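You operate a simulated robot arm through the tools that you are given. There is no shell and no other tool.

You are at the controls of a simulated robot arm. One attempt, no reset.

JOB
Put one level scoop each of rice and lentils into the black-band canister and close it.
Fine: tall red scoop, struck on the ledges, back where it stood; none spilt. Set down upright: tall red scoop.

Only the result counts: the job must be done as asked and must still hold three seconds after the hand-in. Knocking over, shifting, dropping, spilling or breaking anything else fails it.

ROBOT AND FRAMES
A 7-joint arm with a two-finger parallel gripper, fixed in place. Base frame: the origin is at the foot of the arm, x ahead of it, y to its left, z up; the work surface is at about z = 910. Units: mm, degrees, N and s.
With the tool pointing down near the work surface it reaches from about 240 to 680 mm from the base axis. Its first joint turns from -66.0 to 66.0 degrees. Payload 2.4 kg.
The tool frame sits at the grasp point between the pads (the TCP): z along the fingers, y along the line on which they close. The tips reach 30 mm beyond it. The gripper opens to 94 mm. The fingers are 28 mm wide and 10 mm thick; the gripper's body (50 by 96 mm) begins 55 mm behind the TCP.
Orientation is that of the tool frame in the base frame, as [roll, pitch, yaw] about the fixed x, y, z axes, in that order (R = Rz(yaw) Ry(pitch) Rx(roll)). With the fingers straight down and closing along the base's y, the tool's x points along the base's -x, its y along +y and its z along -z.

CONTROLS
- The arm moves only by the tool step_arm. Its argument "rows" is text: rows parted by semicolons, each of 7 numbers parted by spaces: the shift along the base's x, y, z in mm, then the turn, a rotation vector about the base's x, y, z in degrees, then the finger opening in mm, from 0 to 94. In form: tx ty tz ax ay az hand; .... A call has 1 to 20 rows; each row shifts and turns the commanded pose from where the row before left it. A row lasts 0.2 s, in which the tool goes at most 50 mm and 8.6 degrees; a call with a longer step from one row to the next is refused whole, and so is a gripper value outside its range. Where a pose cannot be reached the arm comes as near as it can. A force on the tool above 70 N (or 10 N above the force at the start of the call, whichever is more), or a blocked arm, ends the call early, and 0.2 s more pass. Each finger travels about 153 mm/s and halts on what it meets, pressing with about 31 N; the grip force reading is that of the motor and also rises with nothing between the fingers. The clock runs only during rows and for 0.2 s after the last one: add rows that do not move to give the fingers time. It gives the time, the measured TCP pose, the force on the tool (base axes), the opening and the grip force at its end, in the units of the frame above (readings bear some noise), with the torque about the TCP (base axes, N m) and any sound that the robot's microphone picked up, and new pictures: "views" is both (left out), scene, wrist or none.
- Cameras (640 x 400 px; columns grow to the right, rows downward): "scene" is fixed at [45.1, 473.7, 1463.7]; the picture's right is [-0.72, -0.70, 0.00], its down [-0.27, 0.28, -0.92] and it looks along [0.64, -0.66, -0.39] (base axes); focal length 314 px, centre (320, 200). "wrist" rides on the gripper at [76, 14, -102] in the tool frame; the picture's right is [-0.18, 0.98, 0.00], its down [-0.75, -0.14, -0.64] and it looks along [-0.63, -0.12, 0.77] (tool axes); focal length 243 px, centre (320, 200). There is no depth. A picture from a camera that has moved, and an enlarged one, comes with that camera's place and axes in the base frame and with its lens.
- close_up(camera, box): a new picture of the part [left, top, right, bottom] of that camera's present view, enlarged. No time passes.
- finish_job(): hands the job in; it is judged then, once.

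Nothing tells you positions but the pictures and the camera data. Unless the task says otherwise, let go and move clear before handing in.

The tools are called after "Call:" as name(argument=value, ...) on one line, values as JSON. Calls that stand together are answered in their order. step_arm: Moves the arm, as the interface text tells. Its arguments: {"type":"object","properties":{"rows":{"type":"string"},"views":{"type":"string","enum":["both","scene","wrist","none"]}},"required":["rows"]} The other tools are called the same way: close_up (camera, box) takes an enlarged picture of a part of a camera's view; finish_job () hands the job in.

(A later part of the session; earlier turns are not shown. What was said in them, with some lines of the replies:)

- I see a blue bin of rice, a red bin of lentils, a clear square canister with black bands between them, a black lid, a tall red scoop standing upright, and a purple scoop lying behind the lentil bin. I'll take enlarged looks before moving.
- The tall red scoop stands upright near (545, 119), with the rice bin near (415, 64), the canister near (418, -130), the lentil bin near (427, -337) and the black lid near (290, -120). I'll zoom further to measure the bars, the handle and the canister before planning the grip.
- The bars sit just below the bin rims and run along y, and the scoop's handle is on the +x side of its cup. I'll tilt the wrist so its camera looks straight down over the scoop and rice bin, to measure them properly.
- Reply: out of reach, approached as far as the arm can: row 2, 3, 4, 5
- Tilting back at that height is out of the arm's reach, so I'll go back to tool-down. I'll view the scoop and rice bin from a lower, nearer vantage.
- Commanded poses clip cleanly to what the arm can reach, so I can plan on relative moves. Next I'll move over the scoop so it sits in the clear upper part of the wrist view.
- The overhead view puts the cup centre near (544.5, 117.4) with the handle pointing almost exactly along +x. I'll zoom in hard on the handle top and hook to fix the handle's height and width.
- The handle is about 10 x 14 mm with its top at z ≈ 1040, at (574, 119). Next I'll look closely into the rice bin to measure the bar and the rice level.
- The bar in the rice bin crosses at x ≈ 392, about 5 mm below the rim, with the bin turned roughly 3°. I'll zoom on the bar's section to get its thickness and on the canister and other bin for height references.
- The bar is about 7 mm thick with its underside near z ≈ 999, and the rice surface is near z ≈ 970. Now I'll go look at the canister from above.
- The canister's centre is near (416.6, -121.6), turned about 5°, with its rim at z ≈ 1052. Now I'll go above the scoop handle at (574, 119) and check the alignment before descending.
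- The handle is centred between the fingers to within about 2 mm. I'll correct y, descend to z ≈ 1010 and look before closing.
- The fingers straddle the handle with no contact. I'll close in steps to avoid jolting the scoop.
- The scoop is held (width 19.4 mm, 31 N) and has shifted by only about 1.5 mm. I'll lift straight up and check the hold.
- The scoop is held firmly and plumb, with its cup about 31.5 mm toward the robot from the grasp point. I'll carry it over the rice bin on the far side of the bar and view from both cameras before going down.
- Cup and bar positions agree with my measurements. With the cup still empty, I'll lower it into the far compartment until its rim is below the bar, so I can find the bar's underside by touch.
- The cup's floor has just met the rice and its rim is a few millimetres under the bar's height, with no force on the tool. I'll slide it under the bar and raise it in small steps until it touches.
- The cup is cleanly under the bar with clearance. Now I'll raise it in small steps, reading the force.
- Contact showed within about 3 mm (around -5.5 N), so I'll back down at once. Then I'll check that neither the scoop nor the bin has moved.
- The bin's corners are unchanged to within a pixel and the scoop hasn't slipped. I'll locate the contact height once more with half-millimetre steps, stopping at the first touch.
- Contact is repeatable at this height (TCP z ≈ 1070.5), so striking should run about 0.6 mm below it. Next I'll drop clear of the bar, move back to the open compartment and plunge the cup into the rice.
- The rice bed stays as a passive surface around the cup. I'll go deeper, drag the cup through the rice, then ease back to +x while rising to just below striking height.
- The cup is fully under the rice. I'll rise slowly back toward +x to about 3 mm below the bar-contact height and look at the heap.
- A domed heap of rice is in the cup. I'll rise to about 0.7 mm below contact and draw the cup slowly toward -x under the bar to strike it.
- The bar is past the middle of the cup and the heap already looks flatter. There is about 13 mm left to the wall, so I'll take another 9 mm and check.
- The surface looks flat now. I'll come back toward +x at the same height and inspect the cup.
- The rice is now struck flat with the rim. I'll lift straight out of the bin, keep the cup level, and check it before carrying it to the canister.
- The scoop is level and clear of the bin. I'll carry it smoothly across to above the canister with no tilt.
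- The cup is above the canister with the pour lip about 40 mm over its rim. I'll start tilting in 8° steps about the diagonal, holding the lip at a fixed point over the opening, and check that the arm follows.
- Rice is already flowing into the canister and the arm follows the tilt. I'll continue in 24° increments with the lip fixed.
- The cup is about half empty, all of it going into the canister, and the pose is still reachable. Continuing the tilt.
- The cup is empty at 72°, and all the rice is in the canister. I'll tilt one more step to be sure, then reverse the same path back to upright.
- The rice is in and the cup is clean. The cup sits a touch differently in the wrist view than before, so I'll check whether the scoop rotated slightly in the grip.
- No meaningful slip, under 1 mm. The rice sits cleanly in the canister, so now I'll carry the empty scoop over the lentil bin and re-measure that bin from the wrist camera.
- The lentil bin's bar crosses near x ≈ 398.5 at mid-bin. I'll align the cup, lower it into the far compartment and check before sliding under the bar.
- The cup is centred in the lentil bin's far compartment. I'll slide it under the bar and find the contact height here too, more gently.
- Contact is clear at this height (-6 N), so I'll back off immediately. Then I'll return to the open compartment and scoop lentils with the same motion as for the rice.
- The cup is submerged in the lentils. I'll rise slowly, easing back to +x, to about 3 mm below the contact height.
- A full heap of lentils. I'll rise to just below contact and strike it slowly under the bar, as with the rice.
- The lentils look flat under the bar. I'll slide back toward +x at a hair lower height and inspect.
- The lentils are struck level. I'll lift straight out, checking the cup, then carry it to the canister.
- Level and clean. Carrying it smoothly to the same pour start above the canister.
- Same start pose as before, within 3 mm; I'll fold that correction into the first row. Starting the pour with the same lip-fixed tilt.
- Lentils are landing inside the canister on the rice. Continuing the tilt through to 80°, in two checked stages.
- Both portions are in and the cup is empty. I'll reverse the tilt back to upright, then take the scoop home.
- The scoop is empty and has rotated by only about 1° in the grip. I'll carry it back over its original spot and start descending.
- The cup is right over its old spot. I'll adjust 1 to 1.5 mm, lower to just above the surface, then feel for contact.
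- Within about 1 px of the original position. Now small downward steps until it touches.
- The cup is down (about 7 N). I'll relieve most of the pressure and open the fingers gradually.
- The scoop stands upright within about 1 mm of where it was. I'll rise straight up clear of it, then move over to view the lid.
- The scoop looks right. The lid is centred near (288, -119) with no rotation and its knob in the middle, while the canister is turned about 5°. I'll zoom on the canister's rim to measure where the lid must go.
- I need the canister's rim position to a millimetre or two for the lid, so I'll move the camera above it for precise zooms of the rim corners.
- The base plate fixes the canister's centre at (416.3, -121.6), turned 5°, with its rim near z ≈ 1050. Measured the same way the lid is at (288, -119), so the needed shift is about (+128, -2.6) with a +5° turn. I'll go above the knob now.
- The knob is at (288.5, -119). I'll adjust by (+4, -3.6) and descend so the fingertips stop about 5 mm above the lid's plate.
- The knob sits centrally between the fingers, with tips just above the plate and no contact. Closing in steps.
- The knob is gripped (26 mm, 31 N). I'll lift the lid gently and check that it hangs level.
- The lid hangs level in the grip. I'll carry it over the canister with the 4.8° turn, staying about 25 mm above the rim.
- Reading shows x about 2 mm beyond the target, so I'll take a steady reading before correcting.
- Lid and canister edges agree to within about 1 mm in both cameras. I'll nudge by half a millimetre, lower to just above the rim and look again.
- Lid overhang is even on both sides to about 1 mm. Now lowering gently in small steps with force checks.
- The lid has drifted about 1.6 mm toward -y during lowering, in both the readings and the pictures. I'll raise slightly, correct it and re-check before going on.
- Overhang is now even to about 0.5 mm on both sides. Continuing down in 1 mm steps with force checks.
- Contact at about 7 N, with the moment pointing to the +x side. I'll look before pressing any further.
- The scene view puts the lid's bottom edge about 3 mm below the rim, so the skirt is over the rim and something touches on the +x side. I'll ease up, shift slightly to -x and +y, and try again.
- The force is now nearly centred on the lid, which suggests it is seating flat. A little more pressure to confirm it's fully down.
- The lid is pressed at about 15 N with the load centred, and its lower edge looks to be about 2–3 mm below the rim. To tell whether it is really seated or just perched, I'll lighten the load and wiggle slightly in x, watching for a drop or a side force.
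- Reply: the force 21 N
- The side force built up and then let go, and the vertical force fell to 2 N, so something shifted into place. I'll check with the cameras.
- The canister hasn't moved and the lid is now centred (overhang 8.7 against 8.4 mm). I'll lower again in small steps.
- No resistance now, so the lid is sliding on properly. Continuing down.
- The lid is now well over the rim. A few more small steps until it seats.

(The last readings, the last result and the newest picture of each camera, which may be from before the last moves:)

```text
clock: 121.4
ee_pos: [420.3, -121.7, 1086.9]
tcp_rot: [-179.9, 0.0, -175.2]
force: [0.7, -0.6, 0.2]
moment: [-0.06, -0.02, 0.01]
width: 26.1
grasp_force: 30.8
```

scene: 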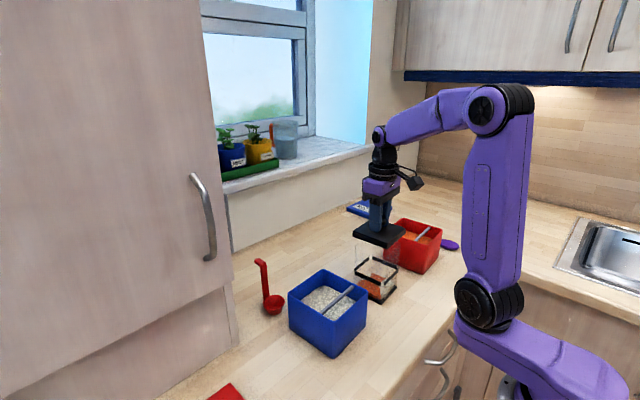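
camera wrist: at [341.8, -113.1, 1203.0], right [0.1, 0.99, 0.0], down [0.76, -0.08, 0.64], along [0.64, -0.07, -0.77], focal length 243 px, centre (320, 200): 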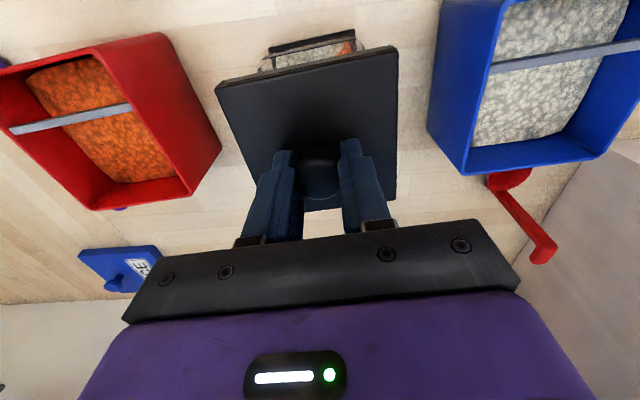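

Call:
step_arm(rows="0 0 0 0 0 0 10", views="wrist")

Call:
close_up(camera="scene", box=[345, 215, 410, 300])

Call:
close_up(camera="scene", box=[345, 235, 375, 265])

Call:
close_up(camera="scene", box=[375, 235, 410, 270])

Call:
close_up(camera="wrist", box=[200, 30, 440, 120])

```text
clock: 121.8
ee_pos: [419.2, -121.4, 1088.8]
tcp_rot: [-180.0, 0.2, -175.2]
force: [0.5, -0.2, -1.5]
moment: [-0.02, -0.03, -0.02]
width: 26.2
grasp_force: 31.3
camera wrist: at [341.7, -112.3, 1190.3], right [0.1, 0.99, 0.0], down [0.76, -0.08, 0.64], along [0.64, -0.07, -0.77], focal length 243 px, centre (320, 200)
```

wrist: 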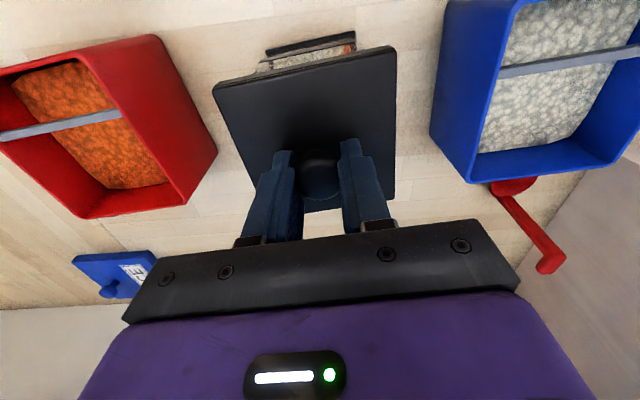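

```text
4.71 times, centred on (378, 258) of scene
camera zoom: at [45.1, 473.7, 1463.7], right [-0.72, -0.7, 0.0], down [-0.27, 0.28, -0.92], along [0.64, -0.66, -0.39], focal length 1480 px, centre (49, -71)
```

zoom: 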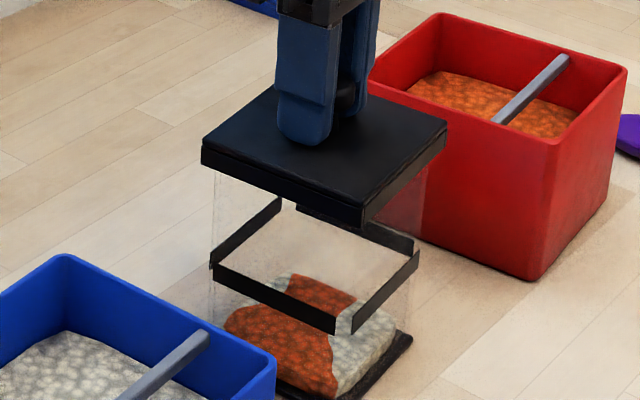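

```text
13.33 times, centred on (360, 250) of scene
camera zoom: at [45.1, 473.7, 1463.7], right [-0.72, -0.7, 0.0], down [-0.27, 0.28, -0.92], along [0.64, -0.66, -0.39], focal length 4193 px, centre (-213, -467)
```

zoom: 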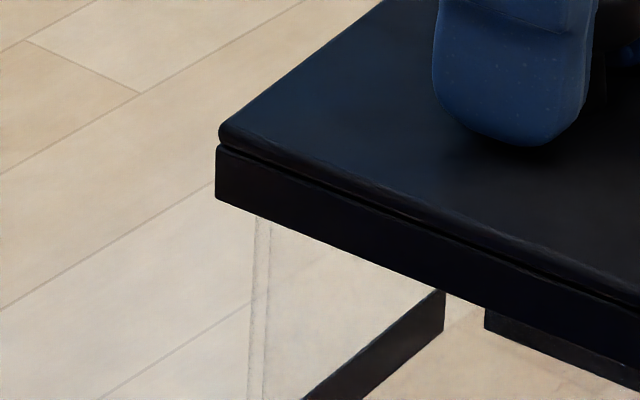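

```text
11.43 times, centred on (392, 252) of scene
camera zoom: at [45.1, 473.7, 1463.7], right [-0.72, -0.7, 0.0], down [-0.27, 0.28, -0.92], along [0.64, -0.66, -0.39], focal length 3594 px, centre (-509, -400)
```

zoom: 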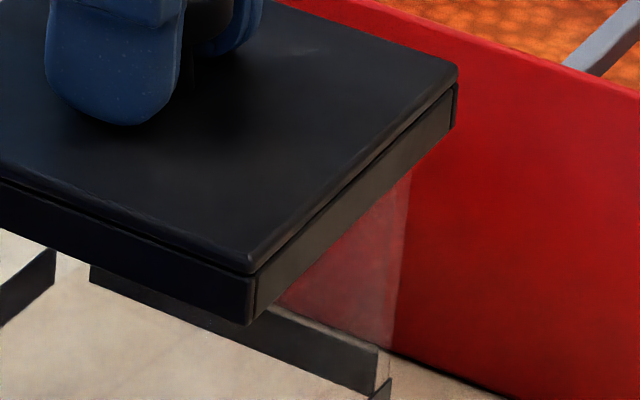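

```text
2.67 times, centred on (320, 75) of wrist
camera zoom: at [341.7, -112.3, 1190.3], right [0.1, 0.99, 0.0], down [0.76, -0.08, 0.64], along [0.64, -0.07, -0.77], focal length 647 px, centre (320, 533)
```

zoom: 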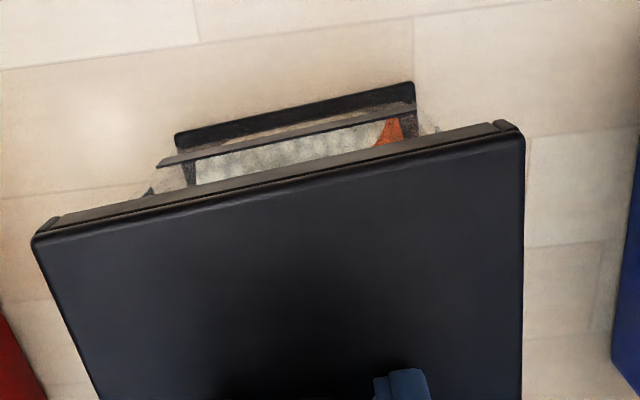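

The lid's skirt now covers about 12 mm of wall, so the top plate must be very near the rim. Final small steps to find the seat.

Call:
step_arm(rows="0 0 -0.6 0 0 0 10;0 0 0 0 0 0 10", views="none")

Call:
step_arm(rows="0 0 -0.6 0 0 0 10;0 0 0 0 0 0 10", views="none")

```text
clock: 122.4
ee_pos: [418.9, -122.0, 1087.5]
tcp_rot: [-179.9, 0.1, -175.2]
force: [0.1, 0.0, 0.0]
moment: [0.02, 0.0, 0.03]
width: 25.8
grasp_force: 31.0
```

```text
clock: 123.0
ee_pos: [418.8, -122.0, 1086.9]
tcp_rot: [-179.9, 0.1, -175.1]
force: [0.9, 0.2, 1.7]
moment: [0.13, 0.06, 0.01]
width: 25.8
grasp_force: 31.0
```

Call:
step_arm(rows="0 0 -0.5 0 0 0 10;0 0 0 0 0 0 10", views="none")

Call:
step_arm(rows="0 0 -0.4 0 0 0 10;0 0 0 0 0 0 10", views="none")

```text
clock: 123.6
ee_pos: [419.1, -122.7, 1086.4]
tcp_rot: [-179.9, 0.1, -175.2]
force: [0.3, -0.8, 0.9]
moment: [0.04, -0.06, 0.06]
width: 25.9
grasp_force: 31.3
```

```text
clock: 124.2
ee_pos: [420.3, -121.7, 1086.5]
tcp_rot: [-179.8, 0.1, -175.2]
force: [-0.1, -0.9, 2.0]
moment: [0.08, 0.08, 0.01]
width: 26.0
grasp_force: 30.9
```

Call:
step_arm(rows="0 0 -0.5 0 0 0 10;0 0 0 0 0 0 10", views="none")

Call:
step_arm(rows="0 0 -0.5 0 0 0 10;0 0 0 0 0 0 10", views="none")

```text
clock: 124.8
ee_pos: [420.3, -123.1, 1084.9]
tcp_rot: [-180.0, 0.1, -175.2]
force: [-1.7, -1.5, 7.1]
moment: [0.08, 0.13, 0.0]
width: 26.0
grasp_force: 31.5
heard: snap
```

```text
clock: 125.4
ee_pos: [419.4, -121.6, 1086.2]
tcp_rot: [-179.9, 0.1, -175.3]
force: [0.6, -2.8, 7.8]
moment: [-0.06, -0.01, -0.01]
width: 26.1
grasp_force: 31.3
```

The lid snapped shut. I'll check the picture, then relieve the pressure and release the knob gently.

Call:
close_up(camera="scene", box=[345, 215, 410, 300])

Call:
step_arm(rows="0 0 0.3 0 0 0 10;0 0 0 0 0 0 10", views="none")

```text
4.71 times, centred on (378, 258) of scene
camera zoom: at [45.0, 473.7, 1463.7], right [-0.72, -0.7, 0.0], down [-0.27, 0.28, -0.92], along [0.64, -0.66, -0.39], focal length 1480 px, centre (49, -71)
```

zoom: 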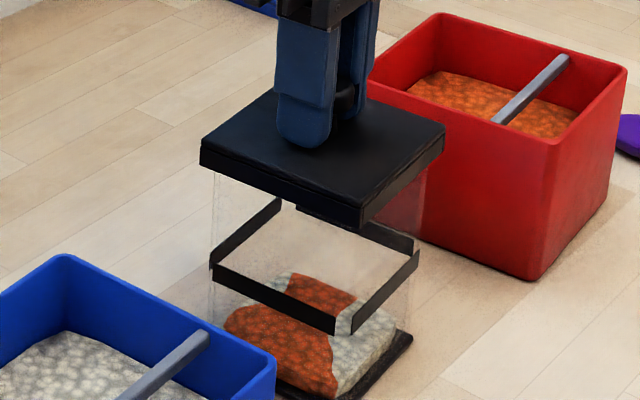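

```text
clock: 126.0
ee_pos: [419.2, -121.5, 1085.7]
tcp_rot: [-180.0, -0.1, -175.2]
force: [-0.3, 0.8, -0.8]
moment: [-0.02, -0.03, 0.0]
width: 26.1
grasp_force: 31.3
heard: snap
```

A second snap came when I eased up, so it may have unlatched. I'll press down again, listen, and this time release without lifting first.

Call:
step_arm(rows="0 0 -0.4 0 0 0 10;0 0 0 0 0 0 10", views="none")

Call:
step_arm(rows="0 0 -0.4 0 0 0 10;0 0 0 0 0 0 10", views="none")

```text
clock: 126.6
ee_pos: [419.8, -119.8, 1086.4]
tcp_rot: [-179.9, 0.1, -175.2]
force: [0.0, 0.7, -0.5]
moment: [-0.01, -0.02, 0.01]
width: 26.0
grasp_force: 31.2
```

```text
clock: 127.2
ee_pos: [420.0, -120.5, 1084.7]
tcp_rot: [-179.9, 0.2, -175.2]
force: [-2.1, 0.1, 11.6]
moment: [-0.02, 0.21, -0.01]
width: 26.1
grasp_force: 31.1
```

Call:
step_arm(rows="0 0 -0.4 0 0 0 10;0 0 0 0 0 0 10", views="none")

Call:
close_up(camera="scene", box=[345, 235, 375, 265])

Call:
close_up(camera="scene", box=[375, 235, 410, 270])

```text
clock: 127.8
ee_pos: [421.0, -122.4, 1085.7]
tcp_rot: [-179.9, 0.3, -175.2]
force: [-2.7, -3.0, 19.9]
moment: [-0.05, 0.19, 0.04]
width: 26.1
grasp_force: 31.3
```

```text
13.33 times, centred on (360, 250) of scene
camera zoom: at [44.7, 473.7, 1463.7], right [-0.72, -0.7, 0.0], down [-0.27, 0.28, -0.92], along [0.64, -0.66, -0.39], focal length 4193 px, centre (-213, -467)
```

zoom: 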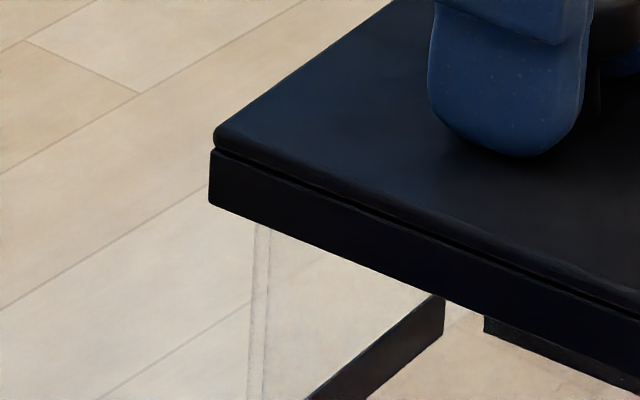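

```text
11.43 times, centred on (392, 252) of scene
camera zoom: at [44.7, 473.7, 1463.7], right [-0.72, -0.7, 0.0], down [-0.27, 0.28, -0.92], along [0.64, -0.66, -0.39], focal length 3594 px, centre (-509, -400)
```

zoom: 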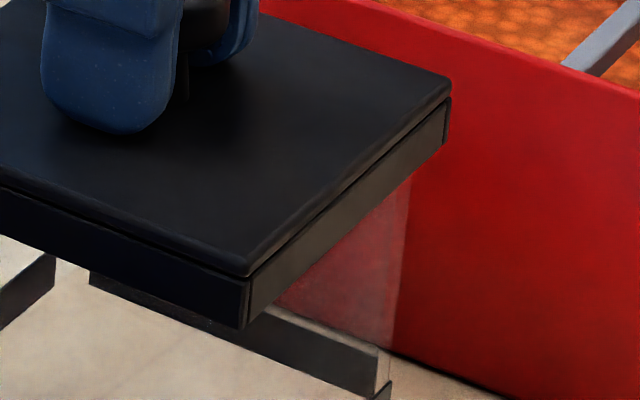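

After the second snap the lid sat about 1 mm deeper, and pressing now gives a stiff, solid stop, so it is latched fully down. I'll ease the pressure slightly and open the fingers without pulling upward.

Call:
step_arm(rows="0 0 0.4 0 0 0 10;0 0 0 0 0 0 27;0 0 0 0 0 0 30;0 0 0 0 0 0 36;0 0 0 0 0 0 46;0 0 0 0 0 0 60;0 0 0 0 0 0 60;0 0 0 0 0 0 60")

Call:
close_up(camera="scene", box=[345, 215, 410, 300])

Call:
close_up(camera="wrist", box=[200, 30, 440, 240])

```text
clock: 129.6
ee_pos: [419.8, -120.2, 1084.9]
tcp_rot: [179.9, 0.0, -175.2]
force: [0.1, -1.7, 4.0]
moment: [0.01, 0.07, 0.0]
width: 58.6
grasp_force: 0.1
camera wrist: at [342.1, -112.0, 1187.3], right [0.1, 0.99, 0.0], down [0.76, -0.08, 0.64], along [0.64, -0.07, -0.77], focal length 243 px, centre (320, 200)
```

scene: 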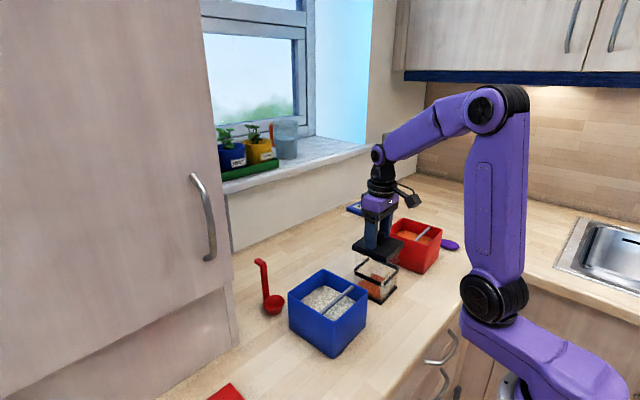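
wrist: 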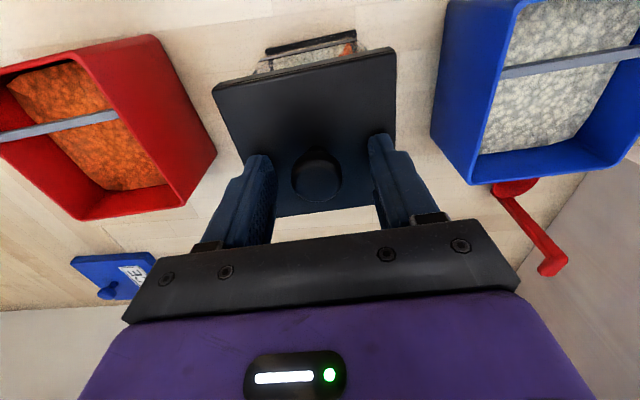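

```text
4.71 times, centred on (378, 258) of scene
camera zoom: at [45.0, 473.7, 1463.7], right [-0.72, -0.7, 0.0], down [-0.27, 0.28, -0.92], along [0.64, -0.66, -0.39], focal length 1480 px, centre (49, -71)
```

zoom: 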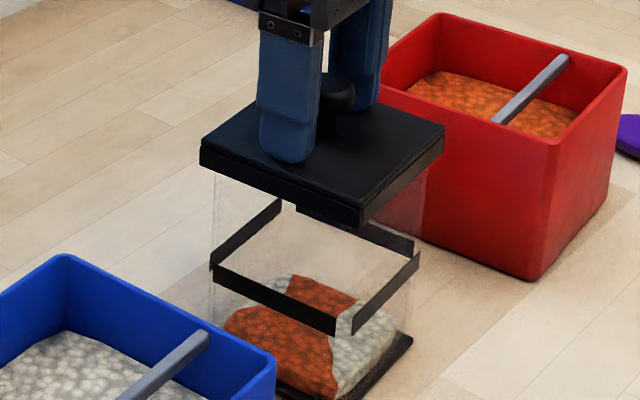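

```text
1.90 times, centred on (320, 135) of wrist
camera zoom: at [342.1, -112.0, 1187.3], right [0.1, 0.99, 0.0], down [0.76, -0.08, 0.64], along [0.64, -0.07, -0.77], focal length 462 px, centre (320, 324)
```

zoom: 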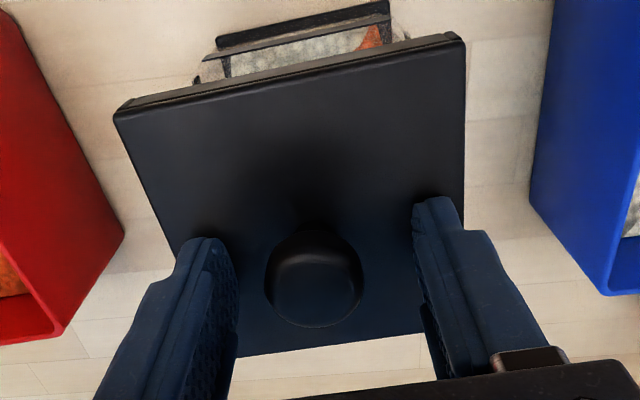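

The knob is released. I'll raise the hand straight up, clear of the canister, and check everything.

Call:
step_arm(rows="0 0 1 0 0 0 60;0 0 4 0 0 0 60;0 0 15 0 0 0 60;0 0 30 0 0 0 60;0 0 40 0 0 0 60;0 0 30 0 0 0 60;0 0 0 0 0 0 60;0 0 0 0 0 0 60")

Call:
close_up(camera="scene", box=[345, 215, 410, 305])

Call:
close_up(camera="wrist", box=[200, 20, 440, 230])

Call:
close_up(camera="scene", box=[235, 235, 305, 320])

Call:
close_up(camera="scene", box=[240, 180, 480, 360])

```text
clock: 131.4
ee_pos: [419.1, -122.7, 1205.8]
tcp_rot: [-179.9, 0.1, -175.2]
force: [0.7, 0.5, 1.1]
moment: [0.02, -0.02, -0.02]
width: 59.9
grasp_force: 0.0
heard: snap
camera wrist: at [341.6, -113.6, 1308.1], right [0.1, 0.99, 0.0], down [0.76, -0.08, 0.64], along [0.64, -0.07, -0.77], focal length 243 px, centre (320, 200)
```

scene: 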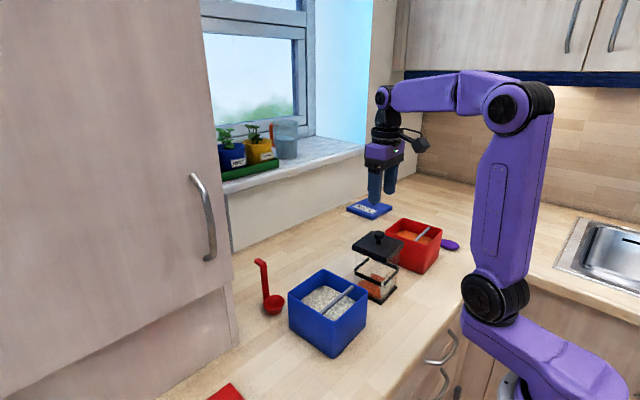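
wrist: 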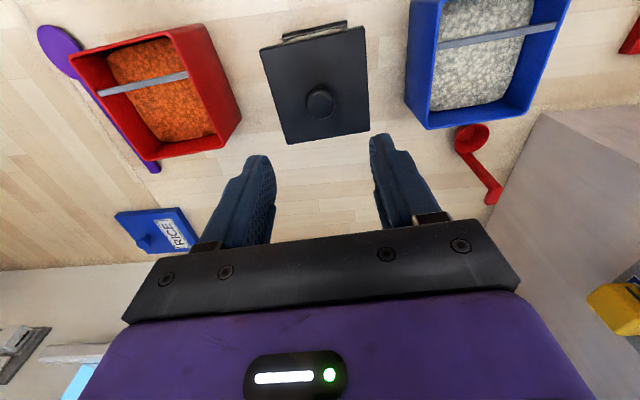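

```text
4.44 times, centred on (378, 260) of scene
camera zoom: at [45.1, 473.7, 1463.7], right [-0.72, -0.7, 0.0], down [-0.27, 0.28, -0.92], along [0.64, -0.66, -0.39], focal length 1398 px, centre (64, -67)
```

zoom: 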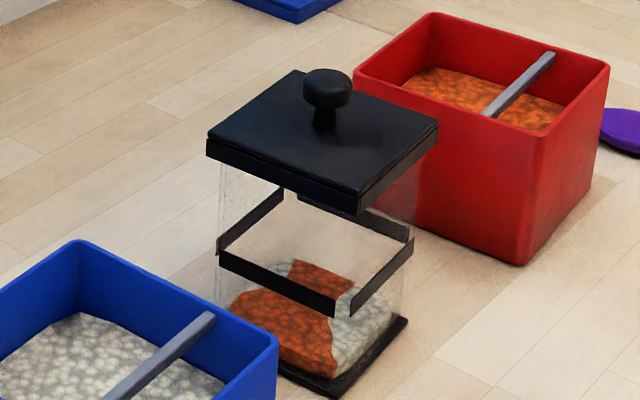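

```text
1.90 times, centred on (320, 125) of wrist
camera zoom: at [341.6, -113.6, 1308.1], right [0.1, 0.99, 0.0], down [0.76, -0.08, 0.64], along [0.64, -0.07, -0.77], focal length 462 px, centre (320, 343)
```

zoom: 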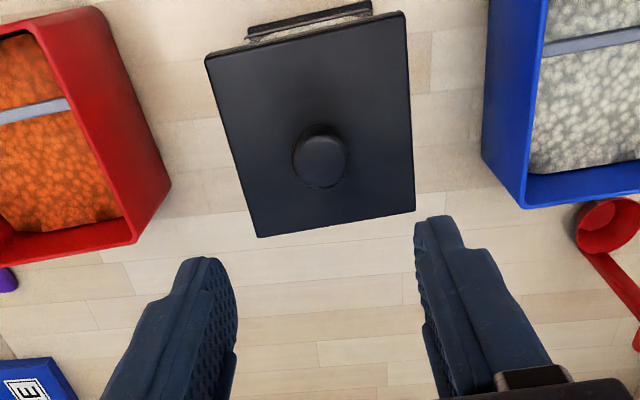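

```text
4.71 times, centred on (270, 278) of scene
camera zoom: at [45.1, 473.7, 1463.7], right [-0.72, -0.7, 0.0], down [-0.27, 0.28, -0.92], along [0.64, -0.66, -0.39], focal length 1480 px, centre (555, -165)
```

zoom: 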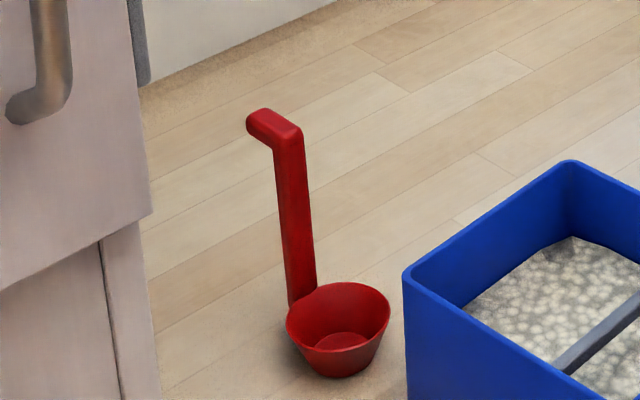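

```text
2.22 times, centred on (360, 270) of scene
camera zoom: at [45.1, 473.7, 1463.7], right [-0.72, -0.7, 0.0], down [-0.27, 0.28, -0.92], along [0.64, -0.66, -0.39], focal length 699 px, centre (231, 44)
```

zoom: 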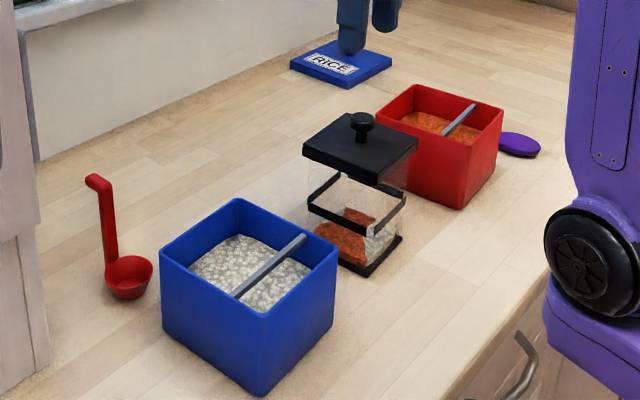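

Another snap sounded as the hand left, though the lid looks to be at the same height. I'll compare the exact lid corners with the pressed-down state.

Call:
close_up(camera="scene", box=[345, 235, 375, 265])

Call:
close_up(camera="scene", box=[375, 235, 410, 270])

Call:
close_up(camera="wrist", box=[255, 10, 385, 150])

Call:
close_up(camera="scene", box=[345, 225, 410, 265])

```text
13.33 times, centred on (360, 250) of scene
camera zoom: at [45.1, 473.7, 1463.7], right [-0.72, -0.7, 0.0], down [-0.27, 0.28, -0.92], along [0.64, -0.66, -0.39], focal length 4193 px, centre (-213, -467)
```

zoom: 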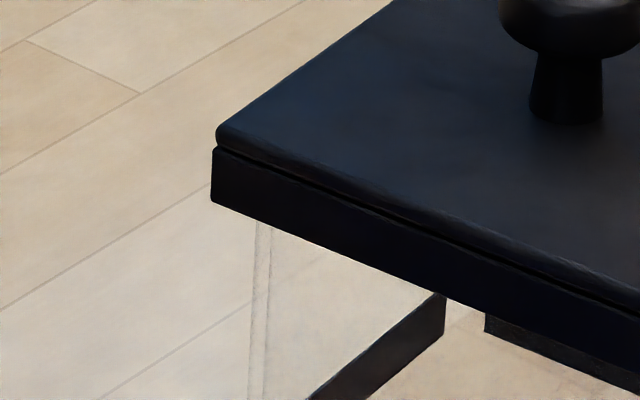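

```text
11.43 times, centred on (392, 252) of scene
camera zoom: at [45.1, 473.7, 1463.7], right [-0.72, -0.7, 0.0], down [-0.27, 0.28, -0.92], along [0.64, -0.66, -0.39], focal length 3594 px, centre (-509, -400)
```

zoom: 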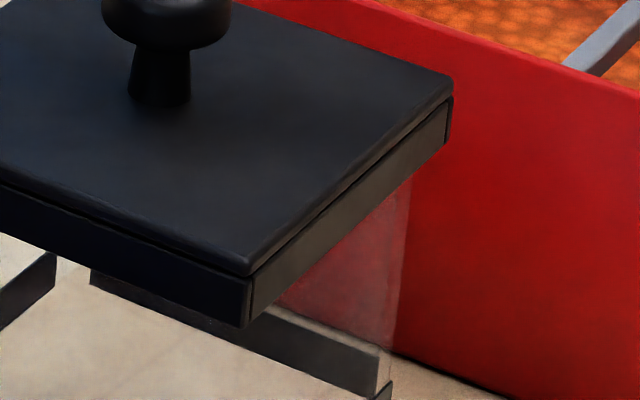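

```text
2.86 times, centred on (320, 80) of wrist
camera zoom: at [341.6, -113.6, 1308.1], right [0.1, 0.99, 0.0], down [0.76, -0.08, 0.64], along [0.64, -0.07, -0.77], focal length 693 px, centre (320, 543)
```

zoom: 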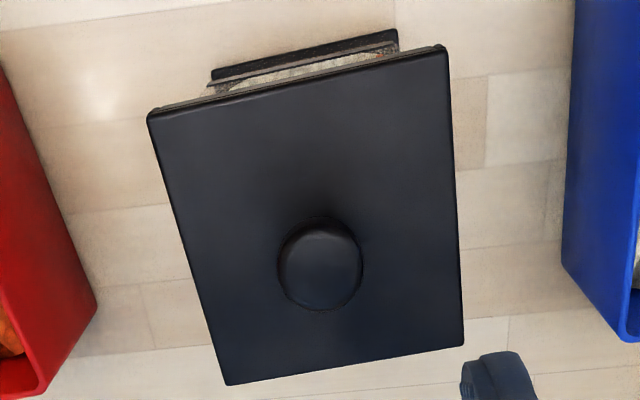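

```text
9.85 times, centred on (378, 245) of scene
camera zoom: at [45.1, 473.7, 1463.7], right [-0.72, -0.7, 0.0], down [-0.27, 0.28, -0.92], along [0.64, -0.66, -0.39], focal length 3096 px, centre (-246, -243)
```

zoom: 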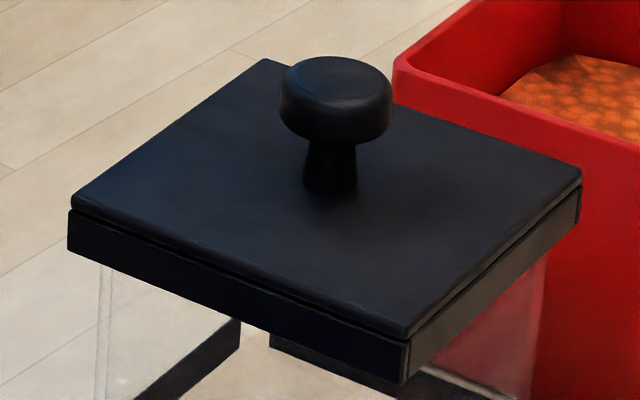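

The lid is at the same height as when pressed, within half a millimetre. To make sure every side is snapped in, I'll close the fingers and press straight down on the knob's centre, watching force and sound.

Call:
step_arm(rows="-2 1 0 0 0 0 30;0 0 -20 0 0 0 0;0 0 -30 0 0 0 0;0 0 -25 0 0 0 0;0 0 -8 0 0 0 0;0 0 0 0 0 0 0;0 0 0 0 0 0 0")

Call:
close_up(camera="scene", box=[345, 200, 410, 280])

Call:
close_up(camera="wrist", box=[230, 60, 420, 240])

```text
clock: 133.0
ee_pos: [418.1, -119.0, 1121.5]
tcp_rot: [-179.9, 0.1, -175.2]
force: [0.8, 0.1, -0.3]
moment: [-0.04, 0.0, 0.0]
width: 0.0
grasp_force: 31.1
camera wrist: at [340.5, -111.0, 1224.5], right [0.1, 0.99, 0.0], down [0.76, -0.08, 0.64], along [0.64, -0.07, -0.77], focal length 243 px, centre (320, 200)
```

scene: 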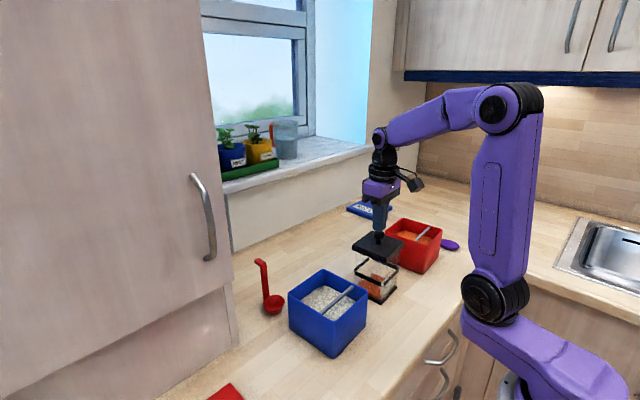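
wrist: 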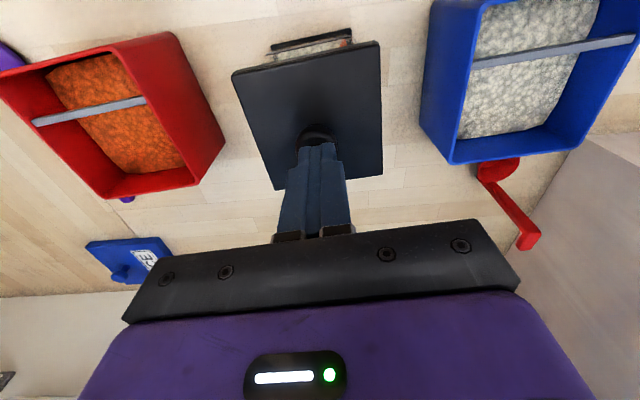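

```text
5.00 times, centred on (378, 240) of scene
camera zoom: at [45.1, 473.7, 1463.7], right [-0.72, -0.7, 0.0], down [-0.27, 0.28, -0.92], along [0.64, -0.66, -0.39], focal length 1572 px, centre (32, 0)
```

zoom: 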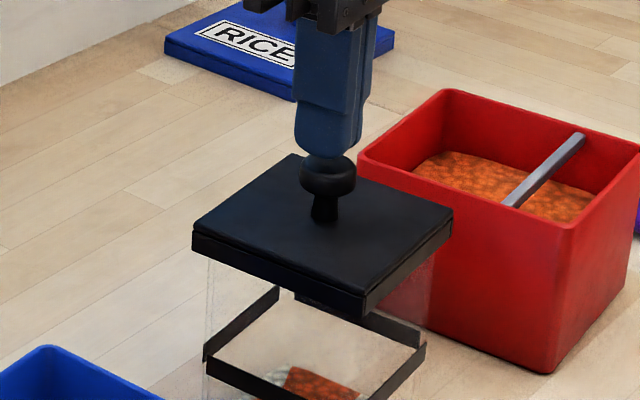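

```text
2.22 times, centred on (325, 150) of wrist
camera zoom: at [340.5, -111.0, 1224.5], right [0.1, 0.99, 0.0], down [0.76, -0.08, 0.64], along [0.64, -0.07, -0.77], focal length 539 px, centre (309, 311)
```

zoom: 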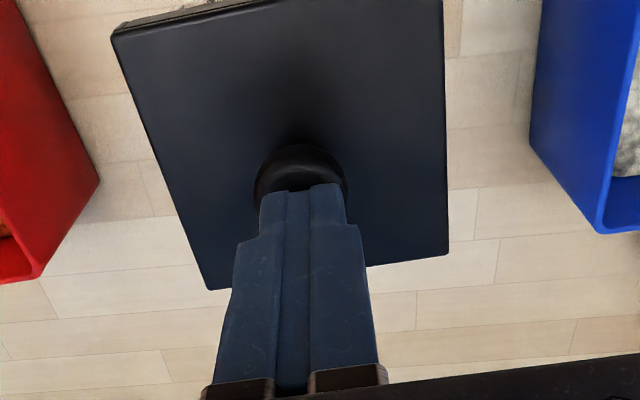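

Fingertips are centred over the knob. Lowering to contact, then pressing gently.

Call:
step_arm(rows="-0.5 -0.6 -3 0 0 0 0;0 0 -2 0 0 0 0;0 0 -1 0 0 0 0;0 0 0 0 0 0 0", views="none")

Call:
step_arm(rows="0 0 -1 0 0 0 0;0 0 -1 0 0 0 0;0 0 0 0 0 0 0", views="none")

```text
clock: 134.0
ee_pos: [416.3, -120.2, 1115.6]
tcp_rot: [-179.9, 0.1, -175.2]
force: [0.0, -0.5, -0.1]
moment: [0.02, 0.04, 0.02]
width: 0.2
grasp_force: 31.1
```

```text
clock: 134.8
ee_pos: [417.4, -120.3, 1115.3]
tcp_rot: [-179.9, 0.1, -175.2]
force: [-3.3, 2.9, 12.5]
moment: [0.09, 0.15, -0.02]
width: 0.1
grasp_force: 30.8
```

Call:
step_arm(rows="0 0 -0.4 0 0 0 0;0 0 0 0 0 0 0", views="none")

Call:
close_up(camera="scene", box=[345, 235, 375, 265])

Call:
close_up(camera="scene", box=[375, 235, 410, 270])

```text
clock: 135.4
ee_pos: [417.6, -120.0, 1115.3]
tcp_rot: [-180.0, 0.3, -175.2]
force: [-5.5, 8.1, 31.1]
moment: [0.24, 0.26, -0.07]
width: 0.0
grasp_force: 31.1
```

```text
13.33 times, centred on (360, 250) of scene
camera zoom: at [44.5, 474.1, 1463.6], right [-0.72, -0.7, 0.0], down [-0.27, 0.28, -0.92], along [0.64, -0.66, -0.39], focal length 4193 px, centre (-213, -467)
```

zoom: 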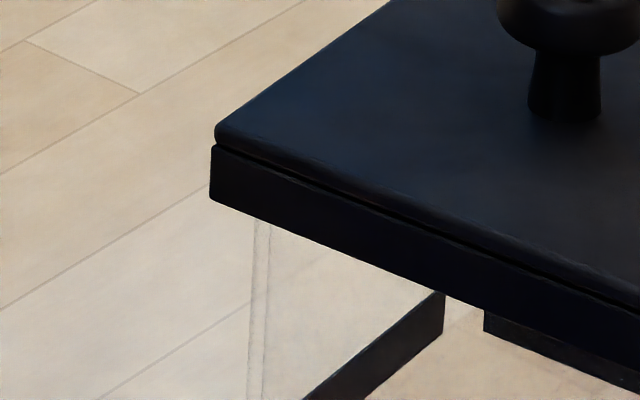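

```text
11.43 times, centred on (392, 252) of scene
camera zoom: at [44.5, 474.1, 1463.6], right [-0.72, -0.7, 0.0], down [-0.27, 0.28, -0.92], along [0.64, -0.66, -0.39], focal length 3594 px, centre (-509, -400)
```

zoom: 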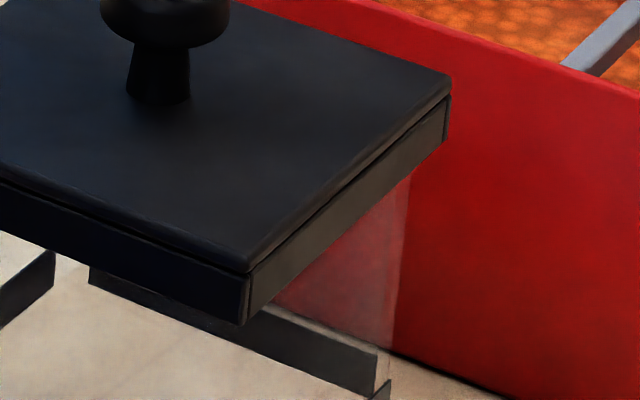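

A centred 31 N push moves nothing and makes no sound, so the lid is hard-seated. I'll lift off straight up, listening for any change.

Call:
step_arm(rows="0 0 0.5 0 0 0 0;0 0 1 0 0 0 0;0 0 4 0 0 0 0;0 0 0 0 0 0 0", views="none")

Call:
step_arm(rows="0 0 15 0 0 0 0;0 0 30 0 0 0 0;0 0 40 0 0 0 0;0 0 30 0 0 0 0;0 0 0 0 0 0 30;0 0 0 0 0 0 60")

Call:
close_up(camera="scene", box=[345, 235, 375, 265])

Call:
close_up(camera="scene", box=[375, 235, 410, 270])

Call:
close_up(camera="scene", box=[340, 215, 415, 310])

```text
clock: 136.4
ee_pos: [415.7, -121.3, 1118.0]
tcp_rot: [-179.8, 0.1, -175.3]
force: [0.7, 0.7, 0.5]
moment: [-0.01, 0.01, 0.0]
width: 0.0
grasp_force: 30.7
```

```text
clock: 137.8
ee_pos: [417.9, -124.0, 1239.3]
tcp_rot: [-179.9, 0.2, -175.2]
force: [0.3, 0.6, 0.9]
moment: [-0.01, 0.03, -0.03]
width: 59.8
grasp_force: 0.0
camera wrist: at [340.3, -114.7, 1340.3], right [0.1, 0.99, 0.0], down [0.76, -0.08, 0.64], along [0.64, -0.07, -0.77], focal length 243 px, centre (320, 200)
```

scene: 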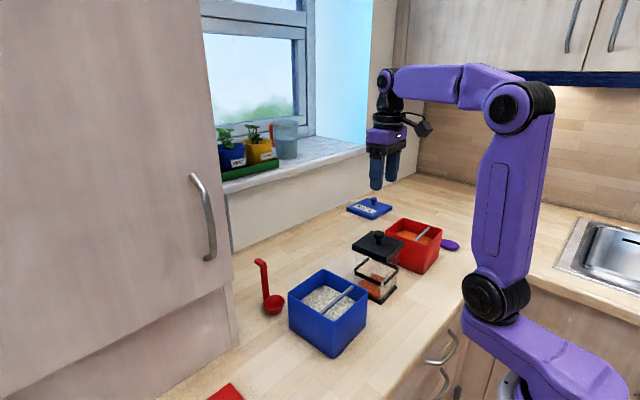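
wrist: 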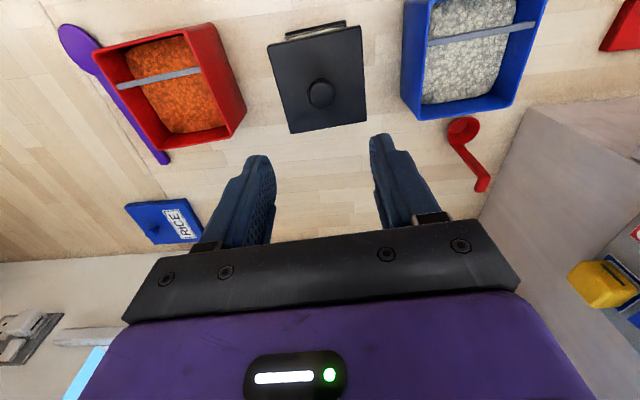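

```text
13.33 times, centred on (360, 250) of scene
camera zoom: at [45.1, 473.7, 1463.7], right [-0.72, -0.7, 0.0], down [-0.27, 0.28, -0.92], along [0.64, -0.66, -0.39], focal length 4193 px, centre (-213, -467)
```

zoom: 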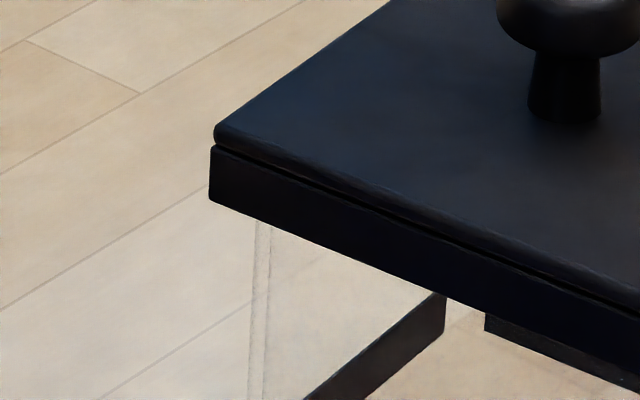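

```text
11.43 times, centred on (392, 252) of scene
camera zoom: at [45.1, 473.7, 1463.7], right [-0.72, -0.7, 0.0], down [-0.27, 0.28, -0.92], along [0.64, -0.66, -0.39], focal length 3594 px, centre (-509, -400)
```

zoom: 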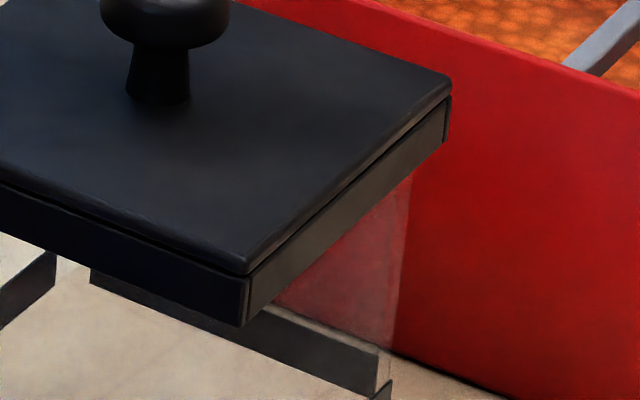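

```text
4.21 times, centred on (378, 262) of scene
camera zoom: at [45.1, 473.7, 1463.7], right [-0.72, -0.7, 0.0], down [-0.27, 0.28, -0.92], along [0.64, -0.66, -0.39], focal length 1324 px, centre (78, -63)
```

zoom: 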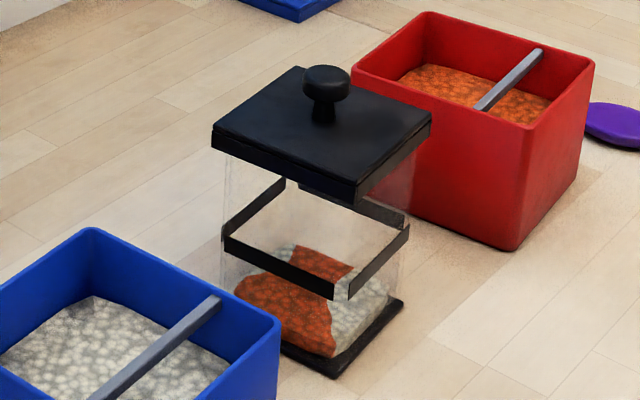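

No further sound, and the lid hasn't moved since it seated. Final checks: bin positions against the start, any spilled grain, and the scoop.

Call:
close_up(camera="scene", box=[284, 262, 374, 360])

Call:
close_up(camera="scene", box=[380, 212, 465, 277])

Call:
close_up(camera="wrist", box=[60, 0, 380, 200])

Call:
close_up(camera="wrist", box=[340, 0, 540, 200])

Call:
close_up(camera="scene", box=[250, 250, 300, 325])

```text
4.08 times, centred on (329, 311) of scene
camera zoom: at [45.1, 473.7, 1463.7], right [-0.72, -0.7, 0.0], down [-0.27, 0.28, -0.92], along [0.64, -0.66, -0.39], focal length 1284 px, centre (283, -253)
```

zoom: 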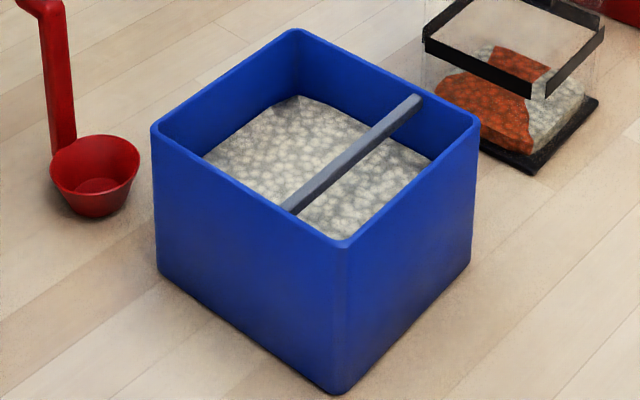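

```text
6.15 times, centred on (422, 244) of scene
camera zoom: at [45.1, 473.7, 1463.7], right [-0.72, -0.7, 0.0], down [-0.27, 0.28, -0.92], along [0.64, -0.66, -0.39], focal length 1935 px, centre (-311, -74)
```

zoom: 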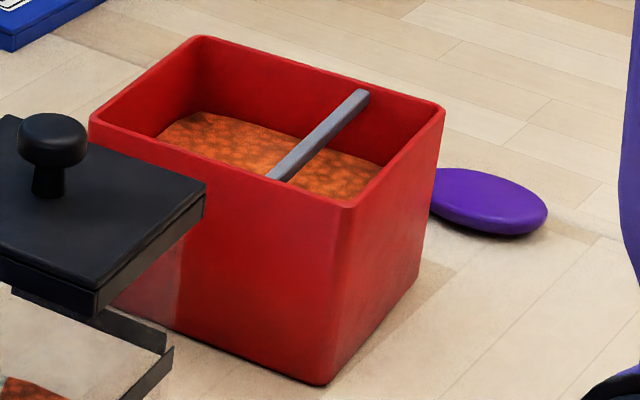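

```text
2.00 times, centred on (220, 100) of wrist
camera zoom: at [340.3, -114.7, 1340.3], right [0.1, 0.99, 0.0], down [0.76, -0.08, 0.64], along [0.64, -0.07, -0.77], focal length 485 px, centre (520, 400)
```

zoom: 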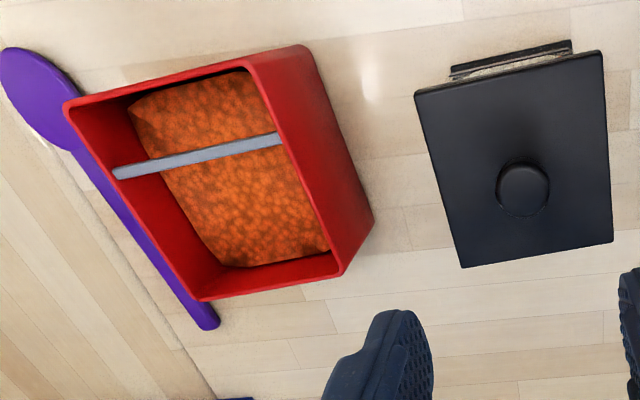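

```text
2.00 times, centred on (440, 100) of wrist
camera zoom: at [340.3, -114.7, 1340.3], right [0.1, 0.99, 0.0], down [0.76, -0.08, 0.64], along [0.64, -0.07, -0.77], focal length 485 px, centre (80, 400)
```

zoom: 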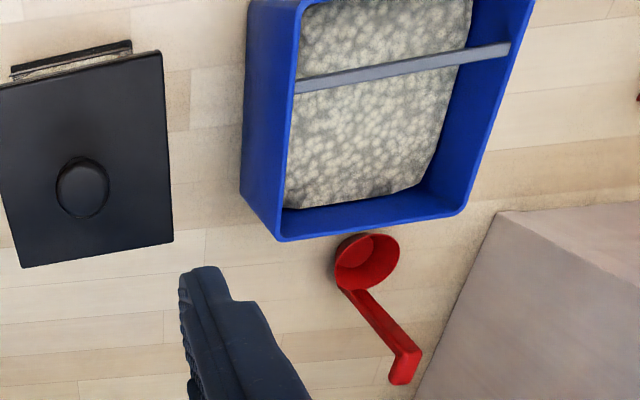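

```text
5.33 times, centred on (275, 288) of scene
camera zoom: at [45.1, 473.7, 1463.7], right [-0.72, -0.7, 0.0], down [-0.27, 0.28, -0.92], along [0.64, -0.66, -0.39], focal length 1677 px, centre (560, -267)
```

zoom: 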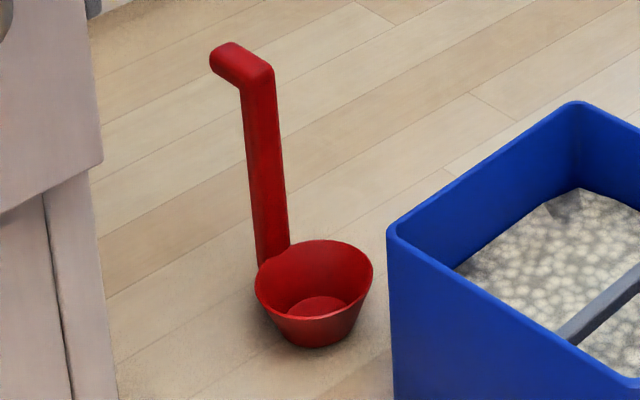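

All checks pass: both bins are where they were, the scoop stands upright and empty within about 1 mm of its spot, and no grain is on the counter. The canister holds rice and lentils with its lid seated flat, and the hand is well clear, so I'm handing in.

Call:
finish_job()

```text
The job is handed in.
```

I put one level scoop each of rice and lentils into the black-band canister and closed it, then handed the job in. I don't have a result from the judging yet.

- **Scoops:** Each was taken with the tall red scoop, then struck flat under the bar in its own bin. The strike only ran a little past the middle of the cup, because the bin wall stops it there. Both surfaces still looked flat afterwards.
- **Pour:** Everything landed inside the canister, and I saw no grain on the counter.
- **Scoop:** It is empty and upright, within about 1–2 mm of where it stood.
- **Lid:** It first caught on the rim, and a small sideways nudge let it slide down. I heard three snaps as it seated, the last as the fingers left the knob. A centred 31 N push afterwards moved nothing and made no sound, so I take it to be fully closed.
- **Bins:** While finding the bar heights I touched both bars from below with the empty scoop, lightly lifting against the rice bin. Their corners match the starting pictures to within about a pixel.
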